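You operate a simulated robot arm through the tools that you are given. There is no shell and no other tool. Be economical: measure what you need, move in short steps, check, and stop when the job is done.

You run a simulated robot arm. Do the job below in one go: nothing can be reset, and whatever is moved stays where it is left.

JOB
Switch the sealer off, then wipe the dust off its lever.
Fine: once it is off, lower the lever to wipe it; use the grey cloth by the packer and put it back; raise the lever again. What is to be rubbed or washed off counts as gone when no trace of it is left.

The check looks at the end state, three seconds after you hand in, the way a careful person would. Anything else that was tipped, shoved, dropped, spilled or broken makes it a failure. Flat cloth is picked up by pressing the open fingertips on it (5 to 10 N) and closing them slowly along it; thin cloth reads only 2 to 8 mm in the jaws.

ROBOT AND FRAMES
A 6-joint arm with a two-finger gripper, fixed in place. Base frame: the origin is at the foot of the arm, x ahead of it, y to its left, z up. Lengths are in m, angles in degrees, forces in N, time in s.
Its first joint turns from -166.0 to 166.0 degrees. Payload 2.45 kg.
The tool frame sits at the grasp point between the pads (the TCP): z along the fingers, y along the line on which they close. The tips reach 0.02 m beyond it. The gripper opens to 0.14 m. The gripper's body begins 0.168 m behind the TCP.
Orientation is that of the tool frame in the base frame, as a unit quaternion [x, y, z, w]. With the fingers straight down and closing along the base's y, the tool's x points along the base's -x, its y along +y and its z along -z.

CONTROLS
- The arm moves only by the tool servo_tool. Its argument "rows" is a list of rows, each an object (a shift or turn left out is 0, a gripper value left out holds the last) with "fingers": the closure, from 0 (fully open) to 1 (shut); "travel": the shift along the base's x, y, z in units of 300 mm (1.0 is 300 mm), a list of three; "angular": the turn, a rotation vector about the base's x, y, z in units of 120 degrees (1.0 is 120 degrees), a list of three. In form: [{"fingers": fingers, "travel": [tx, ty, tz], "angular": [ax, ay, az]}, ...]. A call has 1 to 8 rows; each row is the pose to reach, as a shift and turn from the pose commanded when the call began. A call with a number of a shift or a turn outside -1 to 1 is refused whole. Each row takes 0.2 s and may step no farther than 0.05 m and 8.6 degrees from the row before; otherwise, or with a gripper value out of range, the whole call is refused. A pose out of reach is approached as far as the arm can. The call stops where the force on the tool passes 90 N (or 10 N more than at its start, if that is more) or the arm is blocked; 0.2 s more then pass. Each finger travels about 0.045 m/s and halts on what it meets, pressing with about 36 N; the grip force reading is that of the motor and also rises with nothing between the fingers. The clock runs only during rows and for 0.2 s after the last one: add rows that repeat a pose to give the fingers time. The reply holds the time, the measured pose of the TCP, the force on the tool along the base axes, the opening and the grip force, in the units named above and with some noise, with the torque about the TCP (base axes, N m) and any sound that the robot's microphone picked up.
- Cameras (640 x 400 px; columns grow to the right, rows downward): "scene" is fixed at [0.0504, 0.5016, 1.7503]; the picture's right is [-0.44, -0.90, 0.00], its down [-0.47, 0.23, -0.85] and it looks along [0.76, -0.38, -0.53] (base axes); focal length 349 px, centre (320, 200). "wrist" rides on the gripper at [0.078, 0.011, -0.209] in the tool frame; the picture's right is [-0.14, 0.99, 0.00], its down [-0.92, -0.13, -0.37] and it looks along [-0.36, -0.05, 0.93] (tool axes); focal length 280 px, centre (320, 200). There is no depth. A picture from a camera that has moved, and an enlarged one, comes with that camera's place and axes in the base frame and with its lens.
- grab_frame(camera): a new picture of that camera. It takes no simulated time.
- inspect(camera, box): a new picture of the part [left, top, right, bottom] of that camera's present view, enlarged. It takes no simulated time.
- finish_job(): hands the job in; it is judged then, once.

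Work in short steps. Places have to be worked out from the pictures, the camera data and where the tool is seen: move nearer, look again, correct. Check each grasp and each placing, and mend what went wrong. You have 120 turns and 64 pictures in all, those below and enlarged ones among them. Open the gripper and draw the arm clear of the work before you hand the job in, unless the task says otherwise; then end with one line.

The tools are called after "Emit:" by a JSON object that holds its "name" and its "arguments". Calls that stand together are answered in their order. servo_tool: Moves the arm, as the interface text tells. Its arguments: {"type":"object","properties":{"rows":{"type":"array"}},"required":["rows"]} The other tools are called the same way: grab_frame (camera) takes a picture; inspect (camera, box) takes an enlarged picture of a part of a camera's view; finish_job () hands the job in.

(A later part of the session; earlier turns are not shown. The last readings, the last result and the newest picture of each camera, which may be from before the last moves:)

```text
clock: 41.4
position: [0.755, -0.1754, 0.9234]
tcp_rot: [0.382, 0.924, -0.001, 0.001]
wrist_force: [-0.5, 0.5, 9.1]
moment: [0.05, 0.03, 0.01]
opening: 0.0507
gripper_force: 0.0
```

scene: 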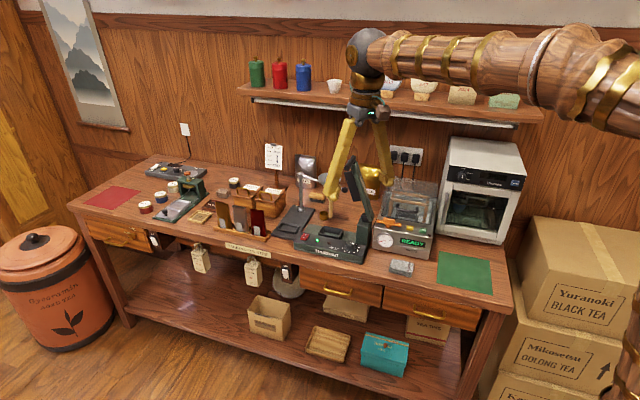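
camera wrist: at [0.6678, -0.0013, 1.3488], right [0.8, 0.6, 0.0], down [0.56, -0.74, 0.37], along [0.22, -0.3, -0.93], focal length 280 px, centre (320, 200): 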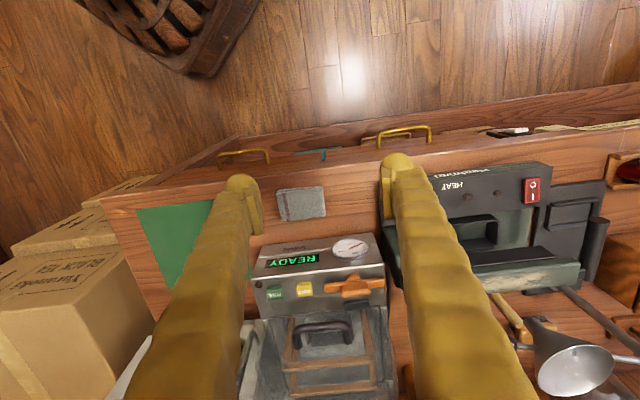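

Contact at 9 N. Now I close the fingers slowly along the cloth.

Emit:
{"name": "servo_tool", "arguments": {"rows": [{"fingers": 0.69}, {"fingers": 0.74}, {"fingers": 0.79}, {"fingers": 0.84}, {"fingers": 0.89}, {"fingers": 0.94}, {"fingers": 1.0}, {"fingers": 1.0}]}}

Emit:
{"name": "inspect", "arguments": {"camera": "wrist", "box": [200, 110, 440, 290]}}

```text
clock: 43.2
position: [0.7552, -0.175, 0.9225]
tcp_rot: [0.383, 0.924, 0.0, 0.001]
wrist_force: [1.3, -1.1, 20.2]
moment: [0.0, -0.03, 0.0]
opening: 0.0061
gripper_force: 29.7
```

```text
2.22 times, centred on (320, 200) of wrist
camera zoom: at [0.7066, -0.1122, 1.1324], right [0.8, 0.6, 0.0], down [0.56, -0.74, 0.37], along [0.22, -0.29, -0.93], focal length 623 px, centre (320, 200)
```

zoom: 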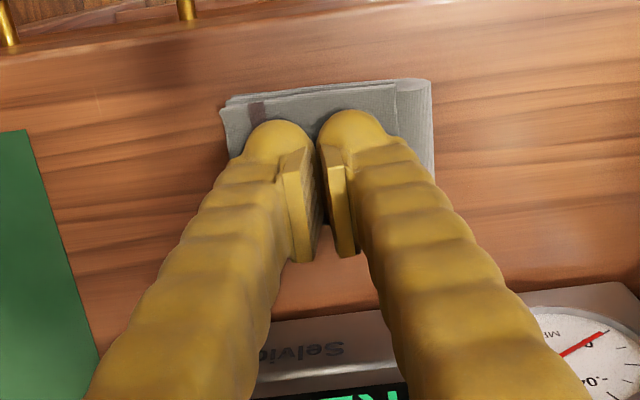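

Jaws read 6 mm: cloth pinched. I lift and verify.

Emit:
{"name": "servo_tool", "arguments": {"rows": [{"travel": [0, 0, 0.03]}, {"travel": [0, 0, 0.13]}, {"travel": [0, 0, 0.28]}, {"travel": [0, 0, 0.43]}, {"travel": [0, 0, 0.58]}, {"travel": [0, 0, 0.7]}, {"travel": [0, 0, 0.7]}]}}

Emit:
{"name": "grab_frame", "arguments": {"camera": "wrist"}}

Emit:
{"name": "inspect", "arguments": {"camera": "scene", "box": [270, 120, 450, 290]}}

```text
clock: 44.8
position: [0.7554, -0.1764, 1.1319]
tcp_rot: [0.383, 0.924, 0.0, 0.001]
wrist_force: [-0.2, -0.1, -0.6]
moment: [0.01, 0.01, 0.01]
opening: 0.0002
gripper_force: 29.8
```

```text
25 pictures are left
camera wrist: at [0.7081, -0.1142, 1.3408], right [0.8, 0.6, 0.0], down [0.56, -0.74, 0.37], along [0.22, -0.29, -0.93], focal length 280 px, centre (320, 200)
```

wrist: 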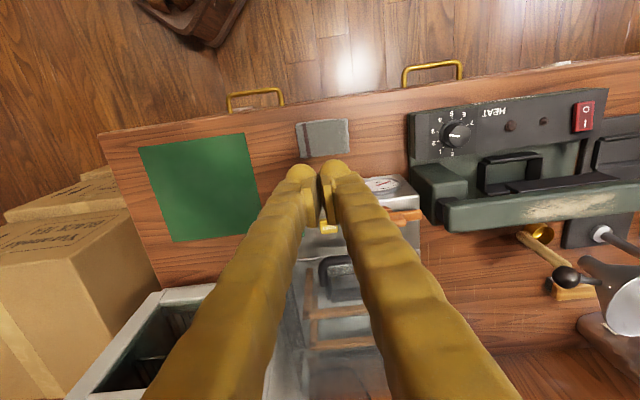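

```text
2.35 times, centred on (360, 205) of scene
camera zoom: at [0.0504, 0.5016, 1.7503], right [-0.44, -0.9, 0.0], down [-0.47, 0.23, -0.85], along [0.76, -0.38, -0.53], focal length 821 px, centre (226, 188)
```

zoom: 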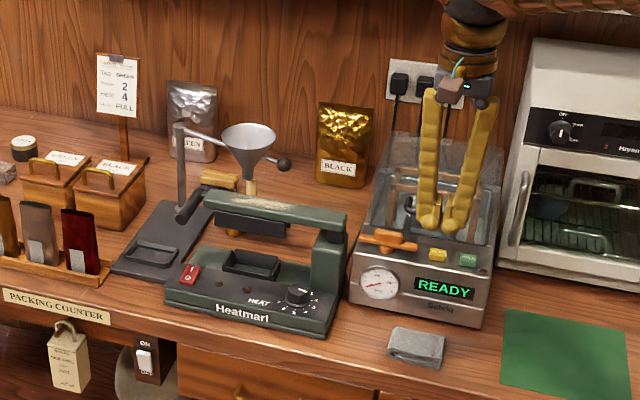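

The cloth slipped out and still lies in place. I retry a bit slower, centred 5 mm further forward, with lighter pressure during closing.

Emit:
{"name": "servo_tool", "arguments": {"rows": [{"fingers": 0.62, "travel": [-0.012, 0.012, -0.12]}, {"travel": [-0.012, 0.012, -0.25]}, {"travel": [-0.012, 0.012, -0.38]}, {"travel": [-0.012, 0.012, -0.5]}, {"travel": [-0.012, 0.012, -0.6]}, {"travel": [-0.012, 0.012, -0.675]}, {"travel": [-0.012, 0.012, -0.675]}]}}

Emit:
{"name": "servo_tool", "arguments": {"rows": [{"travel": [0, 0, -0.006]}, {"travel": [0, 0, -0.012]}, {"travel": [0, 0, -0.018]}, {"travel": [0, 0, -0.018]}]}}

```text
clock: 46.4
position: [0.7542, -0.1727, 0.9277]
tcp_rot: [0.383, 0.924, 0.0, 0.001]
wrist_force: [0.3, -0.4, 0.3]
moment: [-0.01, 0.01, -0.01]
opening: 0.053
gripper_force: 0.0
```

```text
clock: 47.4
position: [0.7524, -0.1724, 0.9245]
tcp_rot: [0.383, 0.924, 0.001, 0.001]
wrist_force: [-0.6, -0.2, -0.1]
moment: [-0.01, 0.0, -0.01]
opening: 0.0533
gripper_force: 0.0
```

Emit:
{"name": "servo_tool", "arguments": {"rows": [{"travel": [0, 0, -0.005]}, {"travel": [0, 0, -0.01]}, {"travel": [0, 0, -0.01]}]}}

```text
clock: 48.2
position: [0.7519, -0.1724, 0.923]
tcp_rot: [0.382, 0.924, -0.001, 0.001]
wrist_force: [-9.1, -4.0, 32.4]
moment: [-0.07, 0.09, 0.0]
opening: 0.0531
gripper_force: 0.1
```

Now 32 N is too much; I ease off to about 8 N before closing.

Emit:
{"name": "servo_tool", "arguments": {"rows": [{"travel": [0, 0, 0.005]}, {"travel": [0, 0, 0.005]}]}}

```text
clock: 48.8
position: [0.7527, -0.1711, 0.9225]
tcp_rot: [0.383, 0.924, 0.0, 0.001]
wrist_force: [3.1, -2.2, 21.2]
moment: [-0.05, -0.16, 0.0]
opening: 0.0534
gripper_force: 0.3
```

Emit:
{"name": "servo_tool", "arguments": {"rows": [{"travel": [0, 0, 0.003]}, {"travel": [0, 0, 0.003]}, {"travel": [0, 0, 0.003]}]}}

```text
clock: 49.6
position: [0.7522, -0.1712, 0.9219]
tcp_rot: [0.382, 0.924, 0.0, 0.001]
wrist_force: [0.9, -3.4, 12.1]
moment: [-0.07, -0.09, -0.02]
opening: 0.0534
gripper_force: 0.2
```

Emit:
{"name": "servo_tool", "arguments": {"rows": [{"fingers": 0.65, "travel": [0, 0, 0.0015]}, {"fingers": 0.69, "travel": [0, 0, 0.0015]}, {"fingers": 0.73, "travel": [0, 0, 0.0015]}, {"fingers": 0.77, "travel": [0, 0, 0.0015]}, {"fingers": 0.81, "travel": [0, 0, 0.0015]}, {"fingers": 0.85, "travel": [0, 0, 0.0015]}]}}

```text
clock: 51.0
position: [0.7535, -0.1712, 0.9246]
tcp_rot: [0.383, 0.924, -0.001, 0.001]
wrist_force: [1.4, 0.5, 6.2]
moment: [-0.03, -0.01, 0.02]
opening: 0.021
gripper_force: 0.0
```

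Force stays at 6 N; I finish the closing and let the grip build.

Emit:
{"name": "servo_tool", "arguments": {"rows": [{"fingers": 0.89}, {"fingers": 0.93}, {"fingers": 0.96}, {"fingers": 1.0}, {"fingers": 1.0}, {"fingers": 1.0}]}}

Emit:
{"name": "servo_tool", "arguments": {"rows": [{"travel": [0, 0, 0.01]}, {"travel": [0, 0, 0.03]}, {"travel": [0, 0, 0.06]}, {"travel": [0, 0, 0.1]}, {"travel": [0, 0, 0.15]}, {"travel": [0, 0, 0.22]}, {"travel": [0, 0, 0.22]}]}}

```text
clock: 52.4
position: [0.7523, -0.1704, 0.9238]
tcp_rot: [0.383, 0.924, 0.0, 0.0]
wrist_force: [0.8, 0.2, -0.2]
moment: [0.02, 0.01, -0.03]
opening: 0.0003
gripper_force: 29.3
```

```text
clock: 54.0
position: [0.7532, -0.1726, 0.9913]
tcp_rot: [0.383, 0.924, -0.001, 0.001]
wrist_force: [-0.6, 0.7, 0.2]
moment: [-0.03, 0.01, 0.0]
opening: 0.0002
gripper_force: 29.4
```

It slipped off as pressure dropped to zero while closing. I look at the cloth's present state.

Emit:
{"name": "inspect", "arguments": {"camera": "wrist", "box": [200, 90, 440, 250]}}

```text
2.50 times, centred on (320, 170) of wrist
camera zoom: at [0.7045, -0.1098, 1.2012], right [0.8, 0.6, 0.0], down [0.56, -0.74, 0.37], along [0.22, -0.3, -0.93], focal length 701 px, centre (320, 275)
```

zoom: 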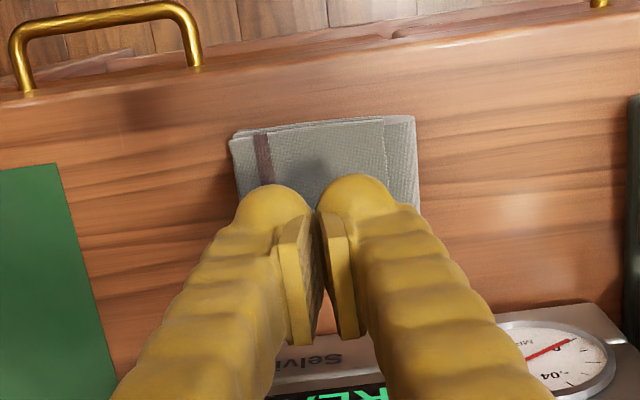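

The cloth is still flat in place. Retry from a smaller opening with a much slower close, keeping 5–10 N throughout.

Emit:
{"name": "servo_tool", "arguments": {"rows": [{"fingers": 0.72, "travel": [0, 0, -0.1]}, {"travel": [0, 0, -0.2]}, {"travel": [0, 0, -0.215]}, {"travel": [0, 0, -0.222]}, {"travel": [0, 0, -0.222]}, {"travel": [0, 0, -0.222]}]}}

```text
clock: 55.4
position: [0.7521, -0.1708, 0.9232]
tcp_rot: [0.382, 0.924, -0.001, 0.001]
wrist_force: [-1.4, -0.8, 3.2]
moment: [0.0, -0.01, 0.03]
opening: 0.039
gripper_force: 0.0
```

Emit:
{"name": "servo_tool", "arguments": {"rows": [{"travel": [0, 0, -0.0025]}, {"travel": [0, 0, -0.0025]}, {"travel": [0, 0, -0.0025]}]}}

```text
clock: 56.2
position: [0.7511, -0.172, 0.9233]
tcp_rot: [0.383, 0.924, 0.0, 0.001]
wrist_force: [0.9, 2.0, 17.4]
moment: [0.06, -0.02, 0.02]
opening: 0.0393
gripper_force: 0.0
```

Emit:
{"name": "servo_tool", "arguments": {"rows": [{"travel": [0, 0, 0.0013]}, {"fingers": 0.735, "travel": [0, 0, 0.0013]}, {"fingers": 0.75, "travel": [0, 0, 0.0013]}, {"fingers": 0.765, "travel": [0, 0, 0.0013]}]}}

```text
clock: 57.2
position: [0.7513, -0.1727, 0.9235]
tcp_rot: [0.382, 0.924, -0.001, 0.001]
wrist_force: [0.8, -0.4, 15.9]
moment: [0.0, -0.03, 0.0]
opening: 0.0338
gripper_force: 0.3
```

Emit:
{"name": "servo_tool", "arguments": {"rows": [{"fingers": 0.775, "travel": [0, 0, 0.002]}, {"fingers": 0.79, "travel": [0, 0, 0.002]}, {"fingers": 0.805, "travel": [0, 0, 0.002]}]}}

```text
clock: 58.0
position: [0.7513, -0.1727, 0.924]
tcp_rot: [0.383, 0.924, 0.0, 0.0]
wrist_force: [1.6, 0.7, 9.1]
moment: [0.03, -0.03, -0.01]
opening: 0.0264
gripper_force: 0.1
```

Force is 9 N; continue closing slowly at this height.

Emit:
{"name": "servo_tool", "arguments": {"rows": [{"fingers": 0.825}, {"fingers": 0.845}, {"fingers": 0.865}, {"fingers": 0.885}]}}

```text
clock: 59.0
position: [0.7522, -0.1723, 0.9231]
tcp_rot: [0.383, 0.924, -0.001, 0.001]
wrist_force: [0.4, 0.4, 6.1]
moment: [0.02, 0.0, 0.02]
opening: 0.014
gripper_force: 0.0
```

Emit:
{"name": "servo_tool", "arguments": {"rows": [{"fingers": 0.905, "travel": [0, 0, -0.0005]}, {"fingers": 0.925, "travel": [0, 0, -0.0005]}, {"fingers": 0.945, "travel": [0, 0, -0.0005]}]}}

```text
clock: 59.8
position: [0.7509, -0.1721, 0.9239]
tcp_rot: [0.383, 0.924, -0.001, 0.001]
wrist_force: [-0.4, -0.5, 5.6]
moment: [-0.03, 0.02, 0.02]
opening: 0.0061
gripper_force: 0.0
```

Emit:
{"name": "servo_tool", "arguments": {"rows": [{"fingers": 0.96, "travel": [0, 0, -0.0007]}, {"fingers": 0.975, "travel": [0, 0, -0.0007]}, {"fingers": 1.0, "travel": [0, 0, -0.0007]}, {"fingers": 1.0, "travel": [0, 0, -0.0007]}, {"fingers": 1.0, "travel": [0, 0, -0.0007]}]}}

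```text
clock: 61.0
position: [0.7518, -0.1711, 0.9241]
tcp_rot: [0.383, 0.924, 0.0, 0.0]
wrist_force: [0.6, 0.8, 0.9]
moment: [0.03, 0.04, 0.0]
opening: 0.0061
gripper_force: 29.2
```

6 mm at full grip force: cloth pinched. Lift slowly.

Emit:
{"name": "servo_tool", "arguments": {"rows": [{"travel": [0, 0, 0.015]}, {"travel": [0, 0, 0.04]}, {"travel": [0, 0, 0.08]}, {"travel": [0, 0, 0.13]}, {"travel": [0, 0, 0.2]}, {"travel": [0, 0, 0.27]}, {"travel": [0, 0, 0.35]}, {"travel": [0, 0, 0.35]}]}}

Emit:
{"name": "grab_frame", "arguments": {"camera": "wrist"}}

```text
clock: 62.8
position: [0.7515, -0.1703, 1.0276]
tcp_rot: [0.383, 0.924, 0.0, 0.001]
wrist_force: [0.4, 1.2, 0.1]
moment: [0.0, 0.02, -0.01]
opening: 0.0
gripper_force: 29.4
```

```text
22 pictures are left
camera wrist: at [0.7025, -0.1072, 1.2379], right [0.8, 0.6, 0.0], down [0.56, -0.74, 0.37], along [0.22, -0.3, -0.93], focal length 280 px, centre (320, 200)
```

wrist: 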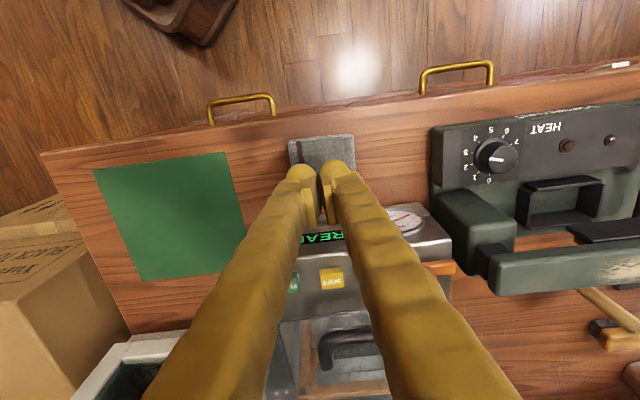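

It slipped again during lift (same 6 mm reading). I retry with a wider start for more fold, keeping 8–10 N until fully pinched, and lift very gently.

Emit:
{"name": "servo_tool", "arguments": {"rows": [{"fingers": 0.54, "travel": [0, 0, -0.12]}, {"travel": [0, 0, -0.24]}, {"travel": [0, 0, -0.33]}, {"travel": [0, 0, -0.345]}, {"travel": [0, 0, -0.345]}, {"travel": [0, 0, -0.345]}]}}

```text
clock: 64.2
position: [0.7512, -0.1725, 0.9229]
tcp_rot: [0.383, 0.924, 0.0, 0.001]
wrist_force: [0.8, -1.1, -0.2]
moment: [0.0, -0.01, 0.0]
opening: 0.0646
gripper_force: 0.2
```

Emit:
{"name": "servo_tool", "arguments": {"rows": [{"travel": [0, 0, -0.0025]}, {"travel": [0, 0, -0.004]}, {"travel": [0, 0, -0.004]}]}}

```text
clock: 65.0
position: [0.7517, -0.1712, 0.9248]
tcp_rot: [0.383, 0.924, 0.0, 0.0]
wrist_force: [0.7, 0.8, 0.5]
moment: [0.0, 0.01, 0.01]
opening: 0.0642
gripper_force: 0.1
```

Emit:
{"name": "servo_tool", "arguments": {"rows": [{"travel": [0, 0, -0.002]}, {"travel": [0, 0, -0.004]}, {"travel": [0, 0, -0.004]}]}}

```text
clock: 65.8
position: [0.7528, -0.1716, 0.9223]
tcp_rot: [0.382, 0.924, -0.001, 0.001]
wrist_force: [-0.1, 0.8, -0.6]
moment: [-0.01, 0.0, -0.02]
opening: 0.0644
gripper_force: 0.1
```

Emit:
{"name": "servo_tool", "arguments": {"rows": [{"travel": [0, 0, -0.003]}, {"travel": [0, 0, -0.006]}, {"travel": [0, 0, -0.006]}]}}

```text
clock: 66.6
position: [0.7527, -0.1714, 0.9211]
tcp_rot: [0.382, 0.924, 0.0, 0.001]
wrist_force: [-1.0, 1.1, 3.4]
moment: [-0.07, 0.07, -0.05]
opening: 0.0645
gripper_force: 0.1
```

Emit:
{"name": "servo_tool", "arguments": {"rows": [{"travel": [0, 0, -0.0012]}, {"travel": [0, 0, -0.0012]}, {"fingers": 0.555, "travel": [0, 0, -0.0012]}, {"fingers": 0.57, "travel": [0, 0, -0.0012]}]}}

```text
clock: 67.6
position: [0.7548, -0.1718, 0.9222]
tcp_rot: [0.383, 0.924, -0.001, 0.002]
wrist_force: [-2.7, -3.3, 31.9]
moment: [-0.34, 0.21, -0.03]
opening: 0.0596
gripper_force: 0.0
```

Emit:
{"name": "servo_tool", "arguments": {"rows": [{"travel": [0, 0, 0.004]}, {"fingers": 0.585, "travel": [0, 0, 0.004]}, {"fingers": 0.6, "travel": [0, 0, 0.004]}, {"fingers": 0.615, "travel": [0, 0, 0.004]}]}}

```text
clock: 68.6
position: [0.7534, -0.1718, 0.9219]
tcp_rot: [0.383, 0.924, 0.0, 0.0]
wrist_force: [0.2, 1.5, 16.9]
moment: [0.09, 0.06, 0.01]
opening: 0.0548
gripper_force: 0.0
```

Emit:
{"name": "servo_tool", "arguments": {"rows": [{"fingers": 0.63, "travel": [0, 0, 0.0018]}, {"fingers": 0.645, "travel": [0, 0, 0.0018]}, {"fingers": 0.66, "travel": [0, 0, 0.0018]}, {"fingers": 0.675, "travel": [0, 0, 0.0018]}, {"fingers": 0.69, "travel": [0, 0, 0.0018]}, {"fingers": 0.705, "travel": [0, 0, 0.0018]}]}}

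```text
clock: 70.0
position: [0.7542, -0.1715, 0.9233]
tcp_rot: [0.383, 0.924, -0.001, 0.002]
wrist_force: [1.2, -1.4, 26.7]
moment: [-0.03, 0.03, -0.04]
opening: 0.0421
gripper_force: 0.4
```

Emit:
{"name": "servo_tool", "arguments": {"rows": [{"fingers": 0.715, "travel": [0, 0, 0.003]}, {"fingers": 0.73, "travel": [0, 0, 0.003]}, {"fingers": 0.745, "travel": [0, 0, 0.003]}, {"fingers": 0.76, "travel": [0, 0, 0.003]}]}}

```text
clock: 71.0
position: [0.7518, -0.1717, 0.9235]
tcp_rot: [0.383, 0.924, 0.0, 0.001]
wrist_force: [-0.5, 0.9, 9.4]
moment: [0.07, 0.0, 0.0]
opening: 0.0344
gripper_force: 0.9
```

Now 9 N; keep closing slowly.

Emit:
{"name": "servo_tool", "arguments": {"rows": [{"fingers": 0.775}, {"fingers": 0.79}, {"fingers": 0.805}, {"fingers": 0.82}, {"fingers": 0.835}, {"fingers": 0.85}]}}

```text
clock: 72.4
position: [0.7529, -0.1714, 0.9235]
tcp_rot: [0.382, 0.924, 0.0, 0.001]
wrist_force: [0.6, -0.7, 5.1]
moment: [0.05, -0.01, 0.01]
opening: 0.0219
gripper_force: 0.6
```

Emit:
{"name": "servo_tool", "arguments": {"rows": [{"fingers": 0.865, "travel": [0, 0, -0.0007]}, {"fingers": 0.88, "travel": [0, 0, -0.0009]}, {"fingers": 0.895, "travel": [0, 0, -0.0011]}, {"fingers": 0.91, "travel": [0, 0, -0.0013]}]}}

```text
clock: 73.4
position: [0.7517, -0.1723, 0.9234]
tcp_rot: [0.383, 0.924, 0.0, 0.0]
wrist_force: [1.3, 0.0, 11.2]
moment: [0.03, -0.04, -0.03]
opening: 0.0112
gripper_force: 0.2
```

Emit:
{"name": "servo_tool", "arguments": {"rows": [{"fingers": 0.92}, {"fingers": 0.93, "travel": [0, 0, -0.0003]}, {"fingers": 0.94, "travel": [0, 0, -0.0005]}, {"fingers": 0.95, "travel": [0, 0, -0.0008]}]}}

```text
clock: 74.4
position: [0.752, -0.1717, 0.9222]
tcp_rot: [0.383, 0.924, -0.001, 0.002]
wrist_force: [5.0, -4.2, 27.1]
moment: [-0.09, -0.04, 0.02]
opening: 0.0065
gripper_force: 0.1
```

Emit:
{"name": "servo_tool", "arguments": {"rows": [{"fingers": 0.97, "travel": [0, 0, 0.002]}, {"fingers": 1.0, "travel": [0, 0, 0.002]}, {"fingers": 1.0, "travel": [0, 0, 0.002]}, {"fingers": 1.0, "travel": [0, 0, 0.002]}, {"fingers": 1.0, "travel": [0, 0, 0.002]}]}}

```text
clock: 75.6
position: [0.7511, -0.1702, 0.9235]
tcp_rot: [0.382, 0.924, 0.0, 0.001]
wrist_force: [-1.1, 2.0, 17.7]
moment: [0.03, 0.04, 0.0]
opening: 0.006
gripper_force: 29.3
```

Pinched at 6 mm with downward pressure still on. Lift in tiny steps first and read the opening.

Emit:
{"name": "servo_tool", "arguments": {"rows": [{"travel": [0, 0, 0.003]}, {"travel": [0, 0, 0.006]}, {"travel": [0, 0, 0.01]}, {"travel": [0, 0, 0.015]}, {"travel": [0, 0, 0.02]}, {"travel": [0, 0, 0.02]}]}}

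```text
clock: 77.0
position: [0.7516, -0.1722, 0.9294]
tcp_rot: [0.383, 0.924, 0.0, 0.001]
wrist_force: [-0.8, -0.6, -0.5]
moment: [0.03, -0.02, 0.0]
opening: 0.0
gripper_force: 28.9
```

It slipped again: the pinch on top is too shallow for this ~15 mm thick folded stack. I try instead to straddle the cloth and take it from its ends: open wide, descend beside it to near the desk.

Emit:
{"name": "servo_tool", "arguments": {"rows": [{"fingers": 0.22, "travel": [0, 0, 0.05]}, {"travel": [0, 0, 0.05]}, {"travel": [0, 0, 0.05]}, {"travel": [0, 0, 0.05]}, {"travel": [0, 0, 0.05]}, {"travel": [0, 0, 0.05]}, {"travel": [0, 0, 0.05]}]}}

Emit:
{"name": "inspect", "arguments": {"camera": "wrist", "box": [200, 90, 440, 250]}}

```text
clock: 78.6
position: [0.7533, -0.1714, 0.9429]
tcp_rot: [0.383, 0.924, 0.0, 0.001]
wrist_force: [0.0, 0.6, 0.6]
moment: [0.02, 0.02, 0.02]
opening: 0.1094
gripper_force: 0.1
```

```text
2.50 times, centred on (320, 170) of wrist
camera zoom: at [0.7041, -0.1086, 1.1536], right [0.8, 0.6, 0.0], down [0.56, -0.74, 0.37], along [0.22, -0.3, -0.93], focal length 701 px, centre (320, 275)
```

zoom: 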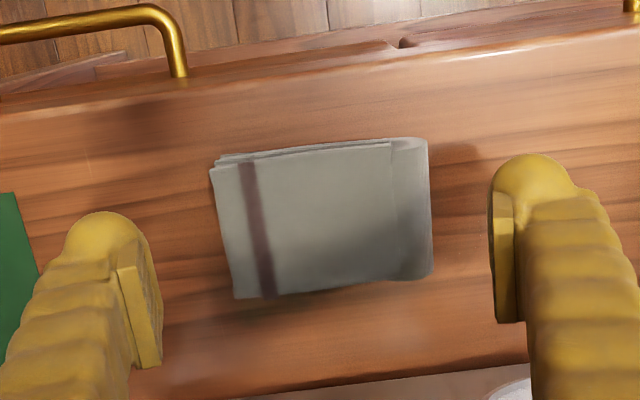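

The cloth is nicely between the open fingers. I descend beside it.

Emit:
{"name": "servo_tool", "arguments": {"rows": [{"travel": [0, 0, -0.04]}, {"travel": [0, 0, -0.08]}, {"travel": [0, 0, -0.1]}, {"travel": [0, 0, -0.1]}]}}

```text
clock: 79.6
position: [0.7517, -0.1734, 0.9133]
tcp_rot: [0.383, 0.924, -0.001, 0.001]
wrist_force: [-0.4, 0.4, -0.2]
moment: [0.0, 0.01, -0.02]
opening: 0.1093
gripper_force: 0.1
```

Emit:
{"name": "servo_tool", "arguments": {"rows": [{"travel": [0, 0, -0.007]}, {"travel": [0, 0, -0.014]}, {"travel": [0, 0, -0.021]}, {"travel": [0, 0, -0.021]}]}}

```text
clock: 80.6
position: [0.7507, -0.1723, 0.9068]
tcp_rot: [0.382, 0.924, 0.0, 0.0]
wrist_force: [0.7, 0.2, 0.0]
moment: [-0.01, 0.0, -0.01]
opening: 0.1091
gripper_force: 0.1
```

Emit:
{"name": "servo_tool", "arguments": {"rows": [{"travel": [0, 0, -0.006]}, {"travel": [0, 0, -0.012]}, {"travel": [0, 0, -0.012]}]}}

```text
clock: 81.4
position: [0.7519, -0.1714, 0.9046]
tcp_rot: [0.382, 0.924, 0.0, 0.001]
wrist_force: [-0.4, 0.1, 0.9]
moment: [0.01, 0.01, 0.02]
opening: 0.1093
gripper_force: 0.0
```

Tips are ~18 mm below the cloth's top. I now close slowly on its ends.

Emit:
{"name": "servo_tool", "arguments": {"rows": [{"fingers": 0.3}, {"fingers": 0.36}, {"fingers": 0.42}, {"fingers": 0.46}, {"fingers": 0.5}, {"fingers": 0.54}, {"fingers": 0.54}]}}

Emit:
{"name": "inspect", "arguments": {"camera": "wrist", "box": [200, 90, 440, 250]}}

```text
clock: 83.0
position: [0.7527, -0.1707, 0.9041]
tcp_rot: [0.383, 0.924, -0.001, 0.0]
wrist_force: [-0.3, 0.9, 1.7]
moment: [0.03, 0.0, -0.06]
opening: 0.0733
gripper_force: 35.9
```

```text
2.50 times, centred on (320, 170) of wrist
camera zoom: at [0.7044, -0.109, 1.1145], right [0.8, 0.6, 0.0], down [0.56, -0.74, 0.37], along [0.22, -0.3, -0.93], focal length 701 px, centre (320, 275)
```

zoom: 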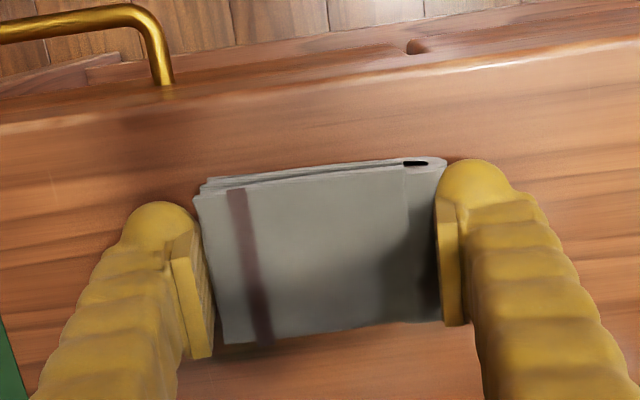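

The cloth is firmly clamped by its ends (73 mm, 36 N). Lift.

Emit:
{"name": "servo_tool", "arguments": {"rows": [{"travel": [0, 0, 0.01]}, {"travel": [0, 0, 0.03]}, {"travel": [0, 0, 0.07]}, {"travel": [0, 0, 0.13]}, {"travel": [0, 0, 0.22]}, {"travel": [0, 0, 0.33]}, {"travel": [0, 0, 0.45]}, {"travel": [0, 0, 0.45]}]}}

Emit:
{"name": "grab_frame", "arguments": {"camera": "wrist"}}

```text
clock: 84.8
position: [0.7574, -0.1725, 1.0401]
tcp_rot: [0.382, 0.924, -0.001, 0.001]
wrist_force: [0.0, 0.8, 0.0]
moment: [0.02, 0.0, 0.0]
opening: 0.0644
gripper_force: 0.1
```

```text
19 pictures are left
camera wrist: at [0.7087, -0.1091, 1.2503], right [0.8, 0.6, 0.0], down [0.56, -0.74, 0.37], along [0.22, -0.3, -0.93], focal length 280 px, centre (320, 200)
```

wrist: 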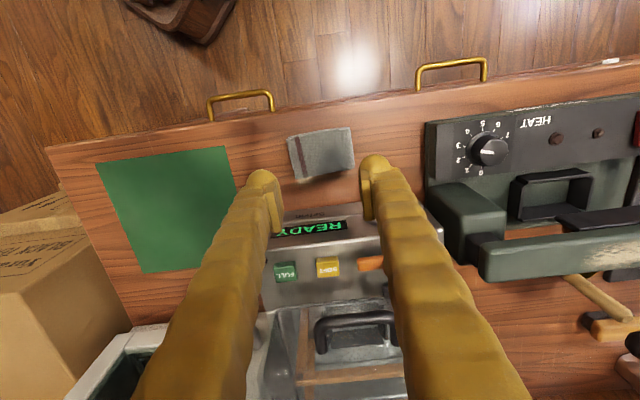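

It slipped because my closure target stopped at 64 mm. Retry the same clamp, this time commanding full closure so the fingers follow the cloth as it gives.

Emit:
{"name": "servo_tool", "arguments": {"rows": [{"fingers": 0.2, "travel": [0, 0, 0]}, {"travel": [0, 0, 0]}, {"travel": [0, 0, -0.1]}, {"travel": [0, 0, -0.22]}, {"travel": [0, 0, -0.34]}, {"travel": [0, 0, -0.42]}, {"travel": [0, 0, -0.452]}, {"travel": [0, 0, -0.452]}]}}

Emit:
{"name": "servo_tool", "arguments": {"rows": [{"fingers": 0.3}, {"fingers": 0.38}, {"fingers": 0.44}, {"fingers": 0.5}, {"fingers": 0.6}, {"fingers": 0.8}, {"fingers": 1.0}, {"fingers": 1.0}]}}

```text
clock: 86.6
position: [0.7525, -0.1725, 0.9051]
tcp_rot: [0.383, 0.924, -0.001, 0.002]
wrist_force: [-0.2, -0.3, -0.5]
moment: [0.0, 0.03, -0.01]
opening: 0.1121
gripper_force: 0.0
```

```text
clock: 88.4
position: [0.7522, -0.1718, 0.9046]
tcp_rot: [0.383, 0.924, 0.0, 0.001]
wrist_force: [-0.4, -0.5, 2.7]
moment: [0.03, -0.02, 0.07]
opening: 0.0737
gripper_force: 36.4
```

Emit:
{"name": "servo_tool", "arguments": {"rows": [{"travel": [0, 0, 0.007]}, {"travel": [0, 0, 0.015]}, {"travel": [0, 0, 0.025]}, {"travel": [0, 0, 0.04]}, {"travel": [0, 0, 0.06]}, {"travel": [0, 0, 0.085]}, {"travel": [0, 0, 0.085]}]}}

Emit:
{"name": "inspect", "arguments": {"camera": "wrist", "box": [200, 90, 440, 250]}}

```text
clock: 90.0
position: [0.7511, -0.1711, 0.9277]
tcp_rot: [0.382, 0.924, 0.0, 0.001]
wrist_force: [-0.2, 0.4, -0.3]
moment: [0.03, 0.01, 0.01]
opening: 0.0734
gripper_force: 35.8
```

```text
2.50 times, centred on (320, 170) of wrist
camera zoom: at [0.7037, -0.1089, 1.138], right [0.8, 0.6, 0.0], down [0.56, -0.74, 0.37], along [0.22, -0.29, -0.93], focal length 701 px, centre (320, 275)
```

zoom: 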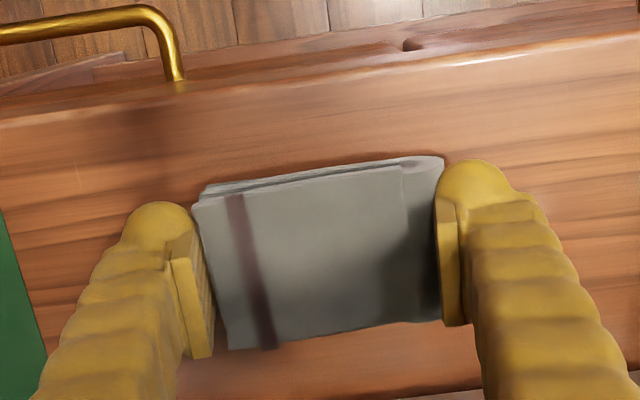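

The cloth is held and rising. I continue lifting gently.

Emit:
{"name": "servo_tool", "arguments": {"rows": [{"travel": [-0.01, 0.01, 0.03]}, {"travel": [-0.02, 0.02, 0.07]}, {"travel": [-0.04, 0.04, 0.12]}, {"travel": [-0.06, 0.06, 0.18]}, {"travel": [-0.08, 0.08, 0.25]}, {"travel": [-0.1, 0.1, 0.32]}, {"travel": [-0.12, 0.12, 0.39]}, {"travel": [-0.14, 0.14, 0.46]}]}}

Emit:
{"name": "servo_tool", "arguments": {"rows": [{"travel": [0, 0.02, 0.05], "angular": [0, 0, 0.05]}, {"travel": [0, 0.04, 0.1], "angular": [0, 0, 0.1]}, {"travel": [0, 0.06, 0.15], "angular": [0, 0, 0.15]}, {"travel": [0, 0.08, 0.19], "angular": [0, 0, 0.2]}, {"travel": [0, 0.1, 0.22], "angular": [0, 0, 0.25]}, {"travel": [0, 0.12, 0.23], "angular": [0, 0, 0.3]}, {"travel": [0, 0.14, 0.23], "angular": [0, 0, 0.35]}, {"travel": [0, 0.15, 0.23], "angular": [0, 0, 0.4]}]}}

```text
clock: 91.8
position: [0.7093, -0.1295, 1.0677]
tcp_rot: [0.383, 0.924, 0.0, 0.001]
wrist_force: [0.3, 0.4, 0.1]
moment: [0.01, 0.0, -0.01]
opening: 0.0734
gripper_force: 36.4
```

```text
clock: 93.6
position: [0.711, -0.0854, 1.1371]
tcp_rot: [-0.027, 1.0, 0.0, 0.001]
wrist_force: [-0.4, 0.0, -0.7]
moment: [-0.02, -0.04, 0.01]
opening: 0.0734
gripper_force: 36.6
```

Held well. I finish the yaw and move toward the lever.

Emit:
{"name": "servo_tool", "arguments": {"rows": [{"travel": [0.06, 0.01, 0], "angular": [0, 0, 0.05]}, {"travel": [0.12, 0.02, 0], "angular": [0, 0, 0.1]}, {"travel": [0.18, 0.03, 0], "angular": [0, 0, 0.15]}, {"travel": [0.25, 0.04, 0], "angular": [0, 0, 0.2]}, {"travel": [0.32, 0.05, 0], "angular": [0, 0, 0.25]}, {"travel": [0.4, 0.06, 0], "angular": [0, 0, 0.3]}, {"travel": [0.48, 0.07, 0], "angular": [0, 0, 0.35]}, {"travel": [0.56, 0.08, 0], "angular": [0, 0, 0.35]}]}}

Emit:
{"name": "servo_tool", "arguments": {"rows": [{"travel": [0.07, 0.01, 0]}, {"travel": [0.14, 0.01, 0]}, {"travel": [0.21, 0.02, 0]}, {"travel": [0.28, 0.02, 0]}, {"travel": [0.35, 0.02, 0]}, {"travel": [0.42, 0.02, 0]}, {"travel": [0.42, 0.02, 0]}]}}

Emit:
{"name": "grab_frame", "arguments": {"camera": "wrist"}}

```text
clock: 95.4
position: [0.8783, -0.0614, 1.1353]
tcp_rot: [-0.383, 0.924, 0.0, 0.001]
wrist_force: [-0.7, 0.8, 0.6]
moment: [0.01, -0.02, 0.01]
opening: 0.073
gripper_force: 36.2
```

```text
clock: 97.0
position: [1.0054, -0.055, 1.1364]
tcp_rot: [-0.382, 0.924, 0.001, 0.0]
wrist_force: [-0.8, -0.7, -0.2]
moment: [0.0, -0.03, 0.03]
opening: 0.0732
gripper_force: 36.3
```

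```text
17 pictures are left
camera wrist: at [0.9413, -0.1026, 1.3461], right [-0.6, 0.8, 0.0], down [0.74, 0.56, 0.37], along [0.29, 0.22, -0.93], focal length 280 px, centre (320, 200)
```

wrist: 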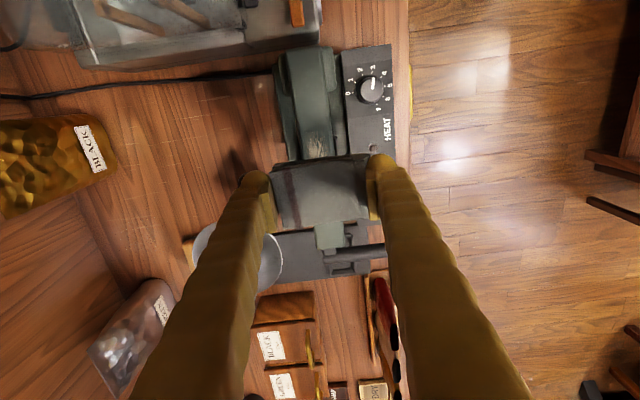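

The vertical tool reaches, and the lever centreline lies right under the cloth along azimuth 45°. I shift slightly toward hinge and front (to stay clear of the funnel) and descend.

Emit:
{"name": "servo_tool", "arguments": {"rows": [{"travel": [-0.054, -0.016, -0.05]}, {"travel": [-0.054, -0.016, -0.12]}, {"travel": [-0.054, -0.016, -0.18]}, {"travel": [-0.054, -0.016, -0.22]}, {"travel": [-0.054, -0.016, -0.22]}]}}

Emit:
{"name": "inspect", "arguments": {"camera": "scene", "box": [280, 160, 400, 260]}}

```text
clock: 98.2
position: [0.9885, -0.0597, 1.0719]
tcp_rot: [-0.383, 0.924, 0.0, 0.001]
wrist_force: [-0.1, 0.1, -1.9]
moment: [-0.03, 0.01, 0.01]
opening: 0.0731
gripper_force: 36.0
```

```text
4.00 times, centred on (340, 210) of scene
camera zoom: at [0.0504, 0.5016, 1.7503], right [-0.44, -0.9, 0.0], down [-0.47, 0.23, -0.85], along [0.76, -0.38, -0.53], focal length 1396 px, centre (240, 160)
```

zoom: 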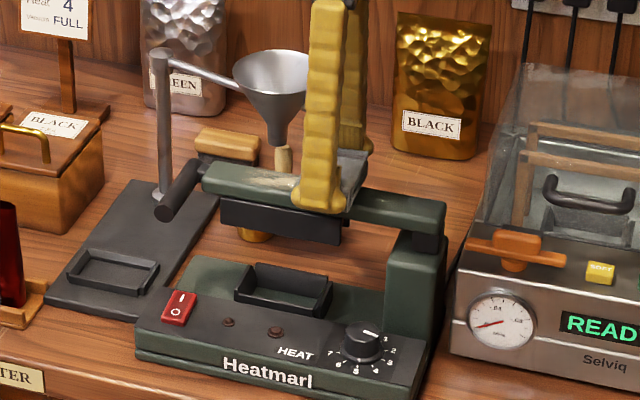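

Good placement, straddling the lever. Descend to contact.

Emit:
{"name": "servo_tool", "arguments": {"rows": [{"travel": [0, 0, -0.01]}, {"travel": [0, 0, -0.02]}, {"travel": [0, 0, -0.03]}, {"travel": [0, 0, -0.03]}]}}

```text
clock: 99.2
position: [0.9883, -0.0587, 1.0627]
tcp_rot: [-0.382, 0.924, 0.0, 0.001]
wrist_force: [0.2, -0.5, 13.4]
moment: [-0.11, -0.05, 0.0]
opening: 0.073
gripper_force: 35.9
```

Contact at 13 N. I stroke along the lever toward its tip and back.

Emit:
{"name": "servo_tool", "arguments": {"rows": [{"travel": [0.025, 0.025, 0]}, {"travel": [0.05, 0.05, 0]}, {"travel": [0.075, 0.075, 0]}, {"travel": [0.1, 0.1, 0]}, {"travel": [0.075, 0.075, 0]}, {"travel": [0.05, 0.05, 0]}, {"travel": [0.025, 0.025, 0]}, {"travel": [0, 0, 0]}]}}

Emit:
{"name": "servo_tool", "arguments": {"rows": [{"travel": [-0.025, -0.025, 0]}, {"travel": [-0.05, -0.05, 0]}, {"travel": [-0.075, -0.075, 0]}, {"travel": [-0.05, -0.05, 0]}, {"travel": [-0.025, -0.025, 0]}, {"travel": [0, 0, 0]}]}}

Emit:
{"name": "inspect", "arguments": {"camera": "scene", "box": [300, 180, 390, 240]}}

```text
clock: 101.0
position: [0.9872, -0.0613, 1.0619]
tcp_rot: [-0.383, 0.924, 0.001, 0.001]
wrist_force: [4.8, 3.7, 19.9]
moment: [0.04, -0.2, 0.01]
opening: 0.0729
gripper_force: 35.9
```

```text
clock: 102.4
position: [0.9877, -0.0599, 1.0609]
tcp_rot: [-0.384, 0.924, 0.0, 0.001]
wrist_force: [-7.4, -8.3, 25.8]
moment: [-0.27, 0.05, -0.06]
opening: 0.0736
gripper_force: 35.7
```

```text
6.67 times, centred on (345, 210) of scene
camera zoom: at [0.0504, 0.5016, 1.7503], right [-0.44, -0.9, 0.0], down [-0.47, 0.23, -0.85], along [0.76, -0.38, -0.53], focal length 2327 px, centre (153, 133)
```

zoom: 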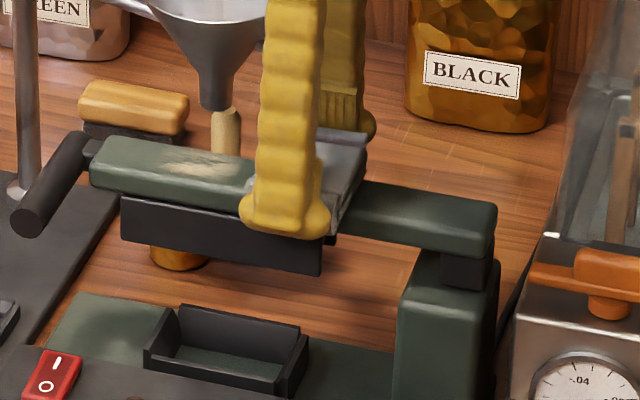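

Dust fades where wiped; the tip-side part remains. I stroke more on the tip side, offset slightly toward the front for funnel clearance.

Emit:
{"name": "servo_tool", "arguments": {"rows": [{"travel": [0.015, 0.035, 0]}, {"travel": [0.045, 0.065, 0]}, {"travel": [0.08, 0.1, 0]}, {"travel": [0.11, 0.132, 0]}, {"travel": [0.08, 0.1, 0]}, {"travel": [0.045, 0.065, 0]}, {"travel": [0.08, 0.1, 0]}, {"travel": [0.11, 0.132, 0]}]}}

Emit:
{"name": "servo_tool", "arguments": {"rows": [{"travel": [-0.035, -0.035, 0]}, {"travel": [-0.07, -0.07, 0]}, {"travel": [-0.035, -0.035, 0]}, {"travel": [0, 0, 0]}, {"travel": [-0.035, -0.035, 0]}, {"travel": [-0.07, -0.07, 0]}, {"travel": [-0.105, -0.105, 0]}, {"travel": [-0.14, -0.14, 0]}]}}

Emit:
{"name": "servo_tool", "arguments": {"rows": [{"travel": [-0.03, -0.03, 0]}, {"travel": [-0.06, -0.06, 0]}, {"travel": [-0.03, -0.03, 0]}, {"travel": [0, 0, 0]}, {"travel": [-0.03, -0.03, 0]}, {"travel": [-0.06, -0.06, 0]}]}}

Emit:
{"name": "inspect", "arguments": {"camera": "scene", "box": [300, 180, 390, 240]}}

```text
clock: 104.2
position: [1.0211, -0.02, 1.0613]
tcp_rot: [-0.382, 0.924, -0.001, 0.001]
wrist_force: [-8.3, -9.6, 32.4]
moment: [-0.38, 0.08, -0.07]
opening: 0.0731
gripper_force: 35.9
```

```text
clock: 106.0
position: [0.9792, -0.0622, 1.0617]
tcp_rot: [-0.383, 0.924, 0.0, 0.001]
wrist_force: [-0.6, 0.3, 0.0]
moment: [-0.01, 0.01, -0.02]
opening: 0.0733
gripper_force: 36.7
```

```text
clock: 107.4
position: [0.9612, -0.0788, 1.0623]
tcp_rot: [-0.383, 0.924, 0.0, 0.001]
wrist_force: [-0.4, -0.3, -0.9]
moment: [-0.02, 0.01, 0.01]
opening: 0.0733
gripper_force: 36.2
```

```text
6.67 times, centred on (345, 210) of scene
camera zoom: at [0.0504, 0.5016, 1.7503], right [-0.44, -0.9, 0.0], down [-0.47, 0.23, -0.85], along [0.76, -0.38, -0.53], focal length 2327 px, centre (153, 133)
```

zoom: 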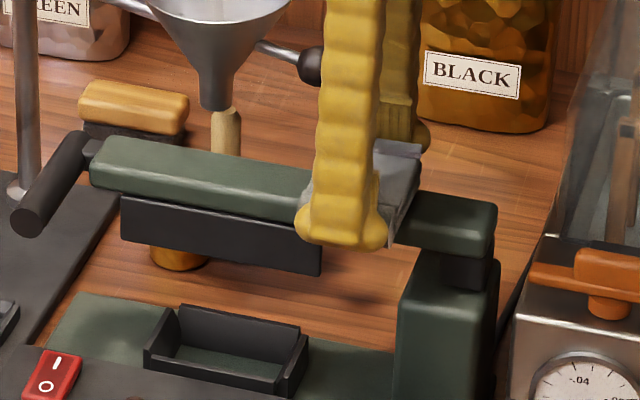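

The visible part is clean. I lift off to inspect the whole lever.

Emit:
{"name": "servo_tool", "arguments": {"rows": [{"travel": [0, 0, 0.05]}, {"travel": [0, 0, 0.12]}, {"travel": [-0.05, 0.02, 0.2]}, {"travel": [-0.12, 0.05, 0.27]}, {"travel": [-0.2, 0.1, 0.32]}, {"travel": [-0.28, 0.15, 0.35]}, {"travel": [-0.28, 0.15, 0.35]}]}}

Emit:
{"name": "inspect", "arguments": {"camera": "scene", "box": [300, 180, 390, 240]}}

Emit:
{"name": "grab_frame", "arguments": {"camera": "wrist"}}

```text
clock: 109.0
position: [0.8756, -0.0335, 1.1674]
tcp_rot: [-0.383, 0.924, 0.001, 0.001]
wrist_force: [0.5, 1.1, -0.3]
moment: [-0.01, -0.02, 0.0]
opening: 0.073
gripper_force: 35.5
```

```text
6.67 times, centred on (345, 210) of scene
camera zoom: at [0.0504, 0.5016, 1.7503], right [-0.44, -0.9, 0.0], down [-0.47, 0.23, -0.85], along [0.76, -0.38, -0.53], focal length 2327 px, centre (153, 133)
```

zoom: 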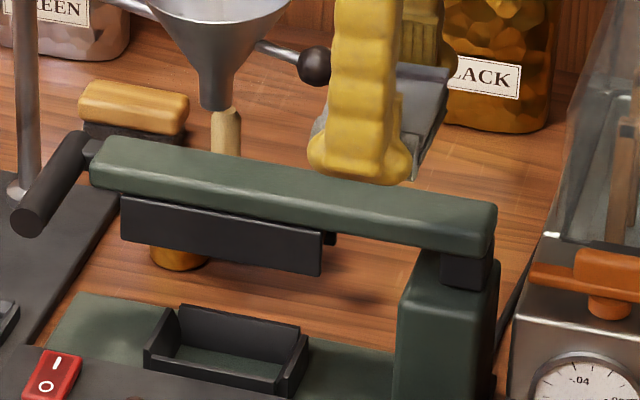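

```text
12 pictures are left
camera wrist: at [0.8127, -0.0825, 1.3771], right [-0.6, 0.8, 0.0], down [0.74, 0.56, 0.37], along [0.29, 0.22, -0.93], focal length 280 px, centre (320, 200)
```

wrist: 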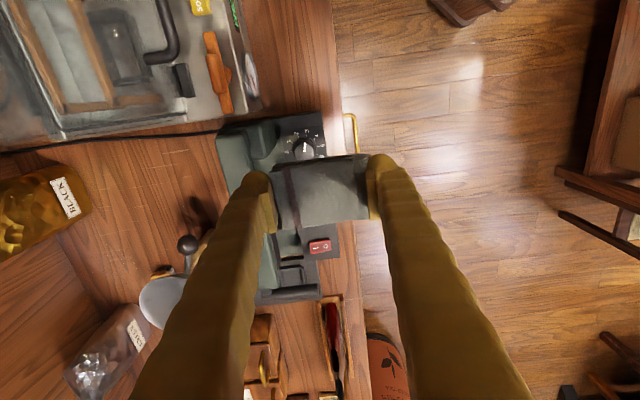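

The lever's top is completely clean. I carry the cloth back, turning the tool to its original yaw.

Emit:
{"name": "servo_tool", "arguments": {"rows": [{"travel": [-0.07, -0.02, 0], "angular": [0, 0, -0.05]}, {"travel": [-0.14, -0.05, 0], "angular": [0, 0, -0.1]}, {"travel": [-0.21, -0.08, 0], "angular": [0, 0, -0.15]}, {"travel": [-0.28, -0.11, 0], "angular": [0, 0, -0.2]}, {"travel": [-0.35, -0.14, 0], "angular": [0, 0, -0.25]}, {"travel": [-0.42, -0.17, 0], "angular": [0, 0, -0.3]}, {"travel": [-0.49, -0.2, 0], "angular": [0, 0, -0.35]}, {"travel": [-0.55, -0.22, 0], "angular": [0, 0, -0.4]}]}}

Emit:
{"name": "servo_tool", "arguments": {"rows": [{"travel": [0.02, -0.03, -0.02], "angular": [0, 0, -0.05]}, {"travel": [0.04, -0.06, -0.05], "angular": [0, 0, -0.1]}, {"travel": [0.06, -0.09, -0.09], "angular": [0, 0, -0.15]}, {"travel": [0.08, -0.13, -0.13], "angular": [0, 0, -0.2]}, {"travel": [0.1, -0.17, -0.18], "angular": [0, 0, -0.25]}, {"travel": [0.12, -0.2, -0.23], "angular": [0, 0, -0.3]}, {"travel": [0.147, -0.243, -0.29], "angular": [0, 0, -0.35]}, {"travel": [0.147, -0.243, -0.35], "angular": [0, 0, -0.35]}]}}

```text
clock: 110.8
position: [0.7123, -0.1003, 1.1667]
tcp_rot: [0.027, 1.0, 0.0, 0.001]
wrist_force: [-0.7, 0.8, -0.5]
moment: [0.0, 0.0, -0.01]
opening: 0.0733
gripper_force: 36.1
```

```text
clock: 112.6
position: [0.7549, -0.1765, 1.061]
tcp_rot: [0.383, 0.924, -0.001, 0.0]
wrist_force: [-0.8, -0.1, -0.4]
moment: [0.03, -0.01, 0.01]
opening: 0.0733
gripper_force: 36.3
```

Over the original spot. Lower to just above the desk.

Emit:
{"name": "servo_tool", "arguments": {"rows": [{"travel": [-0.003, 0.008, -0.08]}, {"travel": [-0.003, 0.008, -0.17]}, {"travel": [-0.003, 0.008, -0.26]}, {"travel": [-0.003, 0.008, -0.34]}, {"travel": [-0.003, 0.008, -0.42]}, {"travel": [-0.003, 0.008, -0.47]}, {"travel": [-0.003, 0.008, -0.5]}, {"travel": [-0.003, 0.008, -0.5]}]}}

Emit:
{"name": "servo_tool", "arguments": {"rows": [{"travel": [0, 0, -0.007]}, {"travel": [0, 0, -0.014]}, {"travel": [0, 0, -0.02]}, {"travel": [0, 0, -0.02]}]}}

```text
clock: 114.4
position: [0.7539, -0.1707, 0.9108]
tcp_rot: [0.383, 0.924, 0.0, 0.0]
wrist_force: [-0.5, -0.1, -0.9]
moment: [0.0, 0.02, -0.01]
opening: 0.0731
gripper_force: 36.3
```

```text
clock: 115.4
position: [0.7552, -0.1716, 0.9055]
tcp_rot: [0.383, 0.924, -0.001, 0.001]
wrist_force: [0.6, 0.0, 1.1]
moment: [0.01, -0.02, -0.05]
opening: 0.0732
gripper_force: 36.2
```

Cloth is at or within a millimetre or two of the desk. I open slowly and rise.

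Emit:
{"name": "servo_tool", "arguments": {"rows": [{"fingers": 0.45, "travel": [0, 0, -0.003]}, {"fingers": 0.4, "travel": [0, 0, -0.003]}, {"fingers": 0.3, "travel": [0, 0, -0.003]}, {"fingers": 0.2, "travel": [0, 0, -0.003]}, {"fingers": 0.2, "travel": [0, 0, -0.003]}]}}

Emit:
{"name": "servo_tool", "arguments": {"rows": [{"travel": [0, 0, 0.03]}, {"travel": [0, 0, 0.1]}, {"travel": [0, 0, 0.2]}, {"travel": [0, 0, 0.35]}, {"travel": [0, 0, 0.5]}, {"travel": [0, 0, 0.65]}, {"travel": [0, 0, 0.75]}, {"travel": [0, 0, 0.75]}]}}

Emit:
{"name": "grab_frame", "arguments": {"camera": "wrist"}}

```text
clock: 116.6
position: [0.7552, -0.1707, 0.9057]
tcp_rot: [0.383, 0.924, 0.0, 0.0]
wrist_force: [0.1, 0.6, 0.7]
moment: [-0.03, -0.02, -0.02]
opening: 0.1116
gripper_force: 0.2
```

```text
clock: 118.4
position: [0.755, -0.1706, 1.1311]
tcp_rot: [0.383, 0.924, -0.001, 0.002]
wrist_force: [0.5, 0.3, -0.6]
moment: [-0.01, 0.04, 0.0]
opening: 0.1119
gripper_force: 0.0
```

```text
11 pictures are left
camera wrist: at [0.7071, -0.1082, 1.3405], right [0.8, 0.6, 0.0], down [0.56, -0.74, 0.37], along [0.22, -0.29, -0.93], focal length 280 px, centre (320, 200)
```

wrist: 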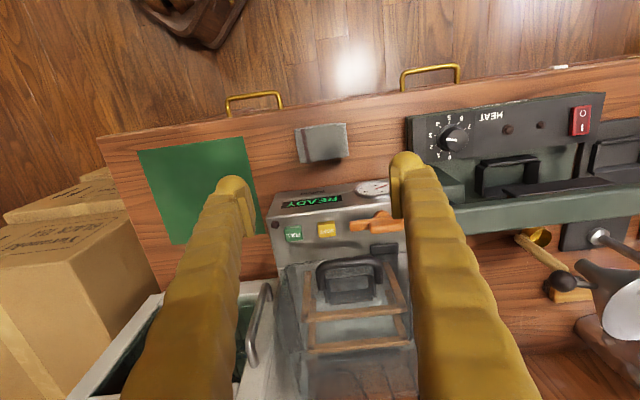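

Cloth is back in its place, and the sealer shows off. Now I go to re-grip the lever handle, whose front end is at about [1.049, 0.081, 1.021], travelling in front of the machines and tilting the tool again.

Emit:
{"name": "servo_tool", "arguments": {"rows": [{"fingers": 0.5, "travel": [0.113, 0.113, 0]}, {"travel": [0.227, 0.227, 0.02]}, {"travel": [0.341, 0.341, 0.03]}, {"travel": [0.454, 0.455, 0.03], "angular": [-0.035, -0.035, 0]}, {"travel": [0.568, 0.569, 0.03], "angular": [-0.07, -0.07, 0]}, {"travel": [0.682, 0.683, 0.02], "angular": [-0.106, -0.106, 0]}, {"travel": [0.795, 0.797, 0], "angular": [-0.142, -0.142, 0]}, {"travel": [0.905, 0.907, -0.02], "angular": [-0.177, -0.177, 0]}]}}

Emit:
{"name": "inspect", "arguments": {"camera": "wrist", "box": [200, 100, 440, 260]}}

```text
clock: 120.2
position: [1.0269, 0.1014, 1.1241]
tcp_rot: [0.369, 0.892, -0.098, 0.241]
wrist_force: [-0.6, 0.1, 0.2]
moment: [0.12, -0.02, 0.0]
opening: 0.0701
gripper_force: 0.1
```

```text
2.50 times, centred on (320, 180) of wrist
camera zoom: at [0.9115, 0.231, 1.2657], right [0.78, 0.62, 0.07], down [0.34, -0.52, 0.78], along [0.52, -0.59, -0.62], focal length 701 px, centre (320, 250)
```

zoom: 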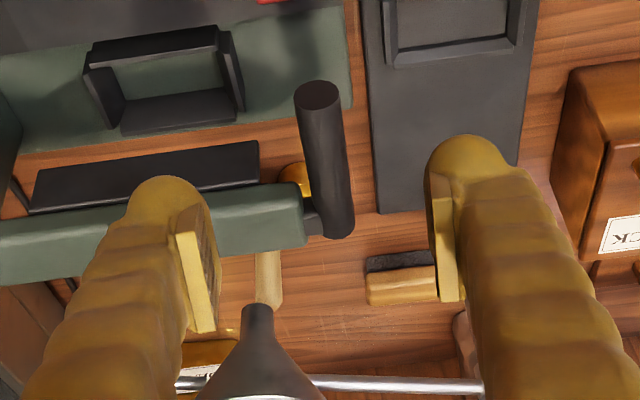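

Clear view of the handle; I descend along the tool axis to grip its front third.

Emit:
{"name": "servo_tool", "arguments": {"rows": [{"travel": [0.04, -0.037, -0.1]}, {"travel": [0.08, -0.074, -0.2]}, {"travel": [0.11, -0.1, -0.28]}, {"travel": [0.136, -0.125, -0.352]}, {"travel": [0.136, -0.125, -0.352]}]}}

Emit:
{"name": "inspect", "arguments": {"camera": "wrist", "box": [200, 100, 440, 260]}}

```text
clock: 121.4
position: [1.0667, 0.0667, 1.018]
tcp_rot: [0.37, 0.892, -0.1, 0.24]
wrist_force: [-36.9, 43.3, 22.4]
moment: [-1.18, 0.62, -2.5]
opening: 0.0716
gripper_force: 1.0
```

```text
2.50 times, centred on (320, 180) of wrist
camera zoom: at [0.9515, 0.1953, 1.1603], right [0.78, 0.62, 0.07], down [0.34, -0.52, 0.78], along [0.52, -0.59, -0.62], focal length 701 px, centre (320, 250)
```

zoom: 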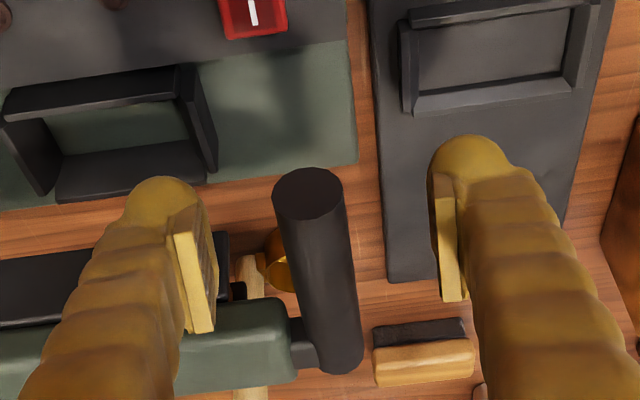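

The left finger is pushing on the lever's front face; back off 9 mm toward the front, then close.

Emit:
{"name": "servo_tool", "arguments": {"rows": [{"travel": [-0.01, 0.01, 0]}, {"travel": [-0.021, 0.021, 0]}, {"travel": [-0.021, 0.021, 0]}]}}

Emit:
{"name": "servo_tool", "arguments": {"rows": [{"fingers": 0.65}, {"fingers": 0.8}, {"fingers": 1.0}, {"fingers": 1.0}, {"fingers": 1.0}, {"fingers": 1.0}]}}

```text
clock: 122.2
position: [1.0615, 0.0693, 1.0177]
tcp_rot: [0.369, 0.892, -0.099, 0.239]
wrist_force: [0.1, 0.6, 0.2]
moment: [-0.03, -0.04, -0.02]
opening: 0.0701
gripper_force: 0.0
```

```text
clock: 123.6
position: [1.0624, 0.0714, 1.0161]
tcp_rot: [0.369, 0.892, -0.1, 0.239]
wrist_force: [7.1, 3.8, 0.6]
moment: [-0.03, 0.07, 0.06]
opening: 0.015
gripper_force: 41.3
```

The handle is gripped again (15 mm). I raise the lever along the reversed arc, first to about 17°.

Emit:
{"name": "servo_tool", "arguments": {"rows": [{"travel": [-0.003, -0.003, 0.051]}, {"travel": [-0.008, -0.008, 0.101]}, {"travel": [-0.0156, -0.0156, 0.15]}, {"travel": [-0.025, -0.025, 0.199]}, {"travel": [-0.025, -0.025, 0.199]}]}}

```text
clock: 124.8
position: [1.053, 0.0643, 1.0762]
tcp_rot: [0.37, 0.892, -0.101, 0.24]
wrist_force: [26.6, -4.6, 4.7]
moment: [-0.23, 0.14, 0.11]
opening: 0.0152
gripper_force: 41.1
```

Lever follows. Continue to about 40°.

Emit:
{"name": "servo_tool", "arguments": {"rows": [{"travel": [-0.011, -0.015, 0.054]}, {"travel": [-0.027, -0.031, 0.108]}, {"travel": [-0.043, -0.047, 0.153]}, {"travel": [-0.061, -0.065, 0.197]}, {"travel": [-0.084, -0.088, 0.245]}, {"travel": [-0.109, -0.113, 0.29]}, {"travel": [-0.109, -0.113, 0.29]}]}}

```text
clock: 126.4
position: [1.0222, 0.0264, 1.1636]
tcp_rot: [0.37, 0.892, -0.1, 0.237]
wrist_force: [-43.8, -11.6, -35.0]
moment: [0.45, -0.17, -0.25]
opening: 0.0155
gripper_force: 41.3
```

Forces show I'm ~2 mm outside the arc; I correct inward and continue to about 62°.

Emit:
{"name": "servo_tool", "arguments": {"rows": [{"travel": [-0.007, -0.003, -0.006]}, {"travel": [-0.034, -0.03, 0.037]}, {"travel": [-0.063, -0.059, 0.077]}, {"travel": [-0.091, -0.087, 0.11]}, {"travel": [-0.12, -0.116, 0.14]}, {"travel": [-0.15, -0.146, 0.168]}, {"travel": [-0.181, -0.177, 0.192]}, {"travel": [-0.181, -0.177, 0.192]}]}}

```text
clock: 128.2
position: [0.9648, -0.0245, 1.2225]
tcp_rot: [0.369, 0.892, -0.099, 0.241]
wrist_force: [-29.6, 23.1, -9.3]
moment: [0.11, 0.06, -0.14]
opening: 0.0155
gripper_force: 41.3
```

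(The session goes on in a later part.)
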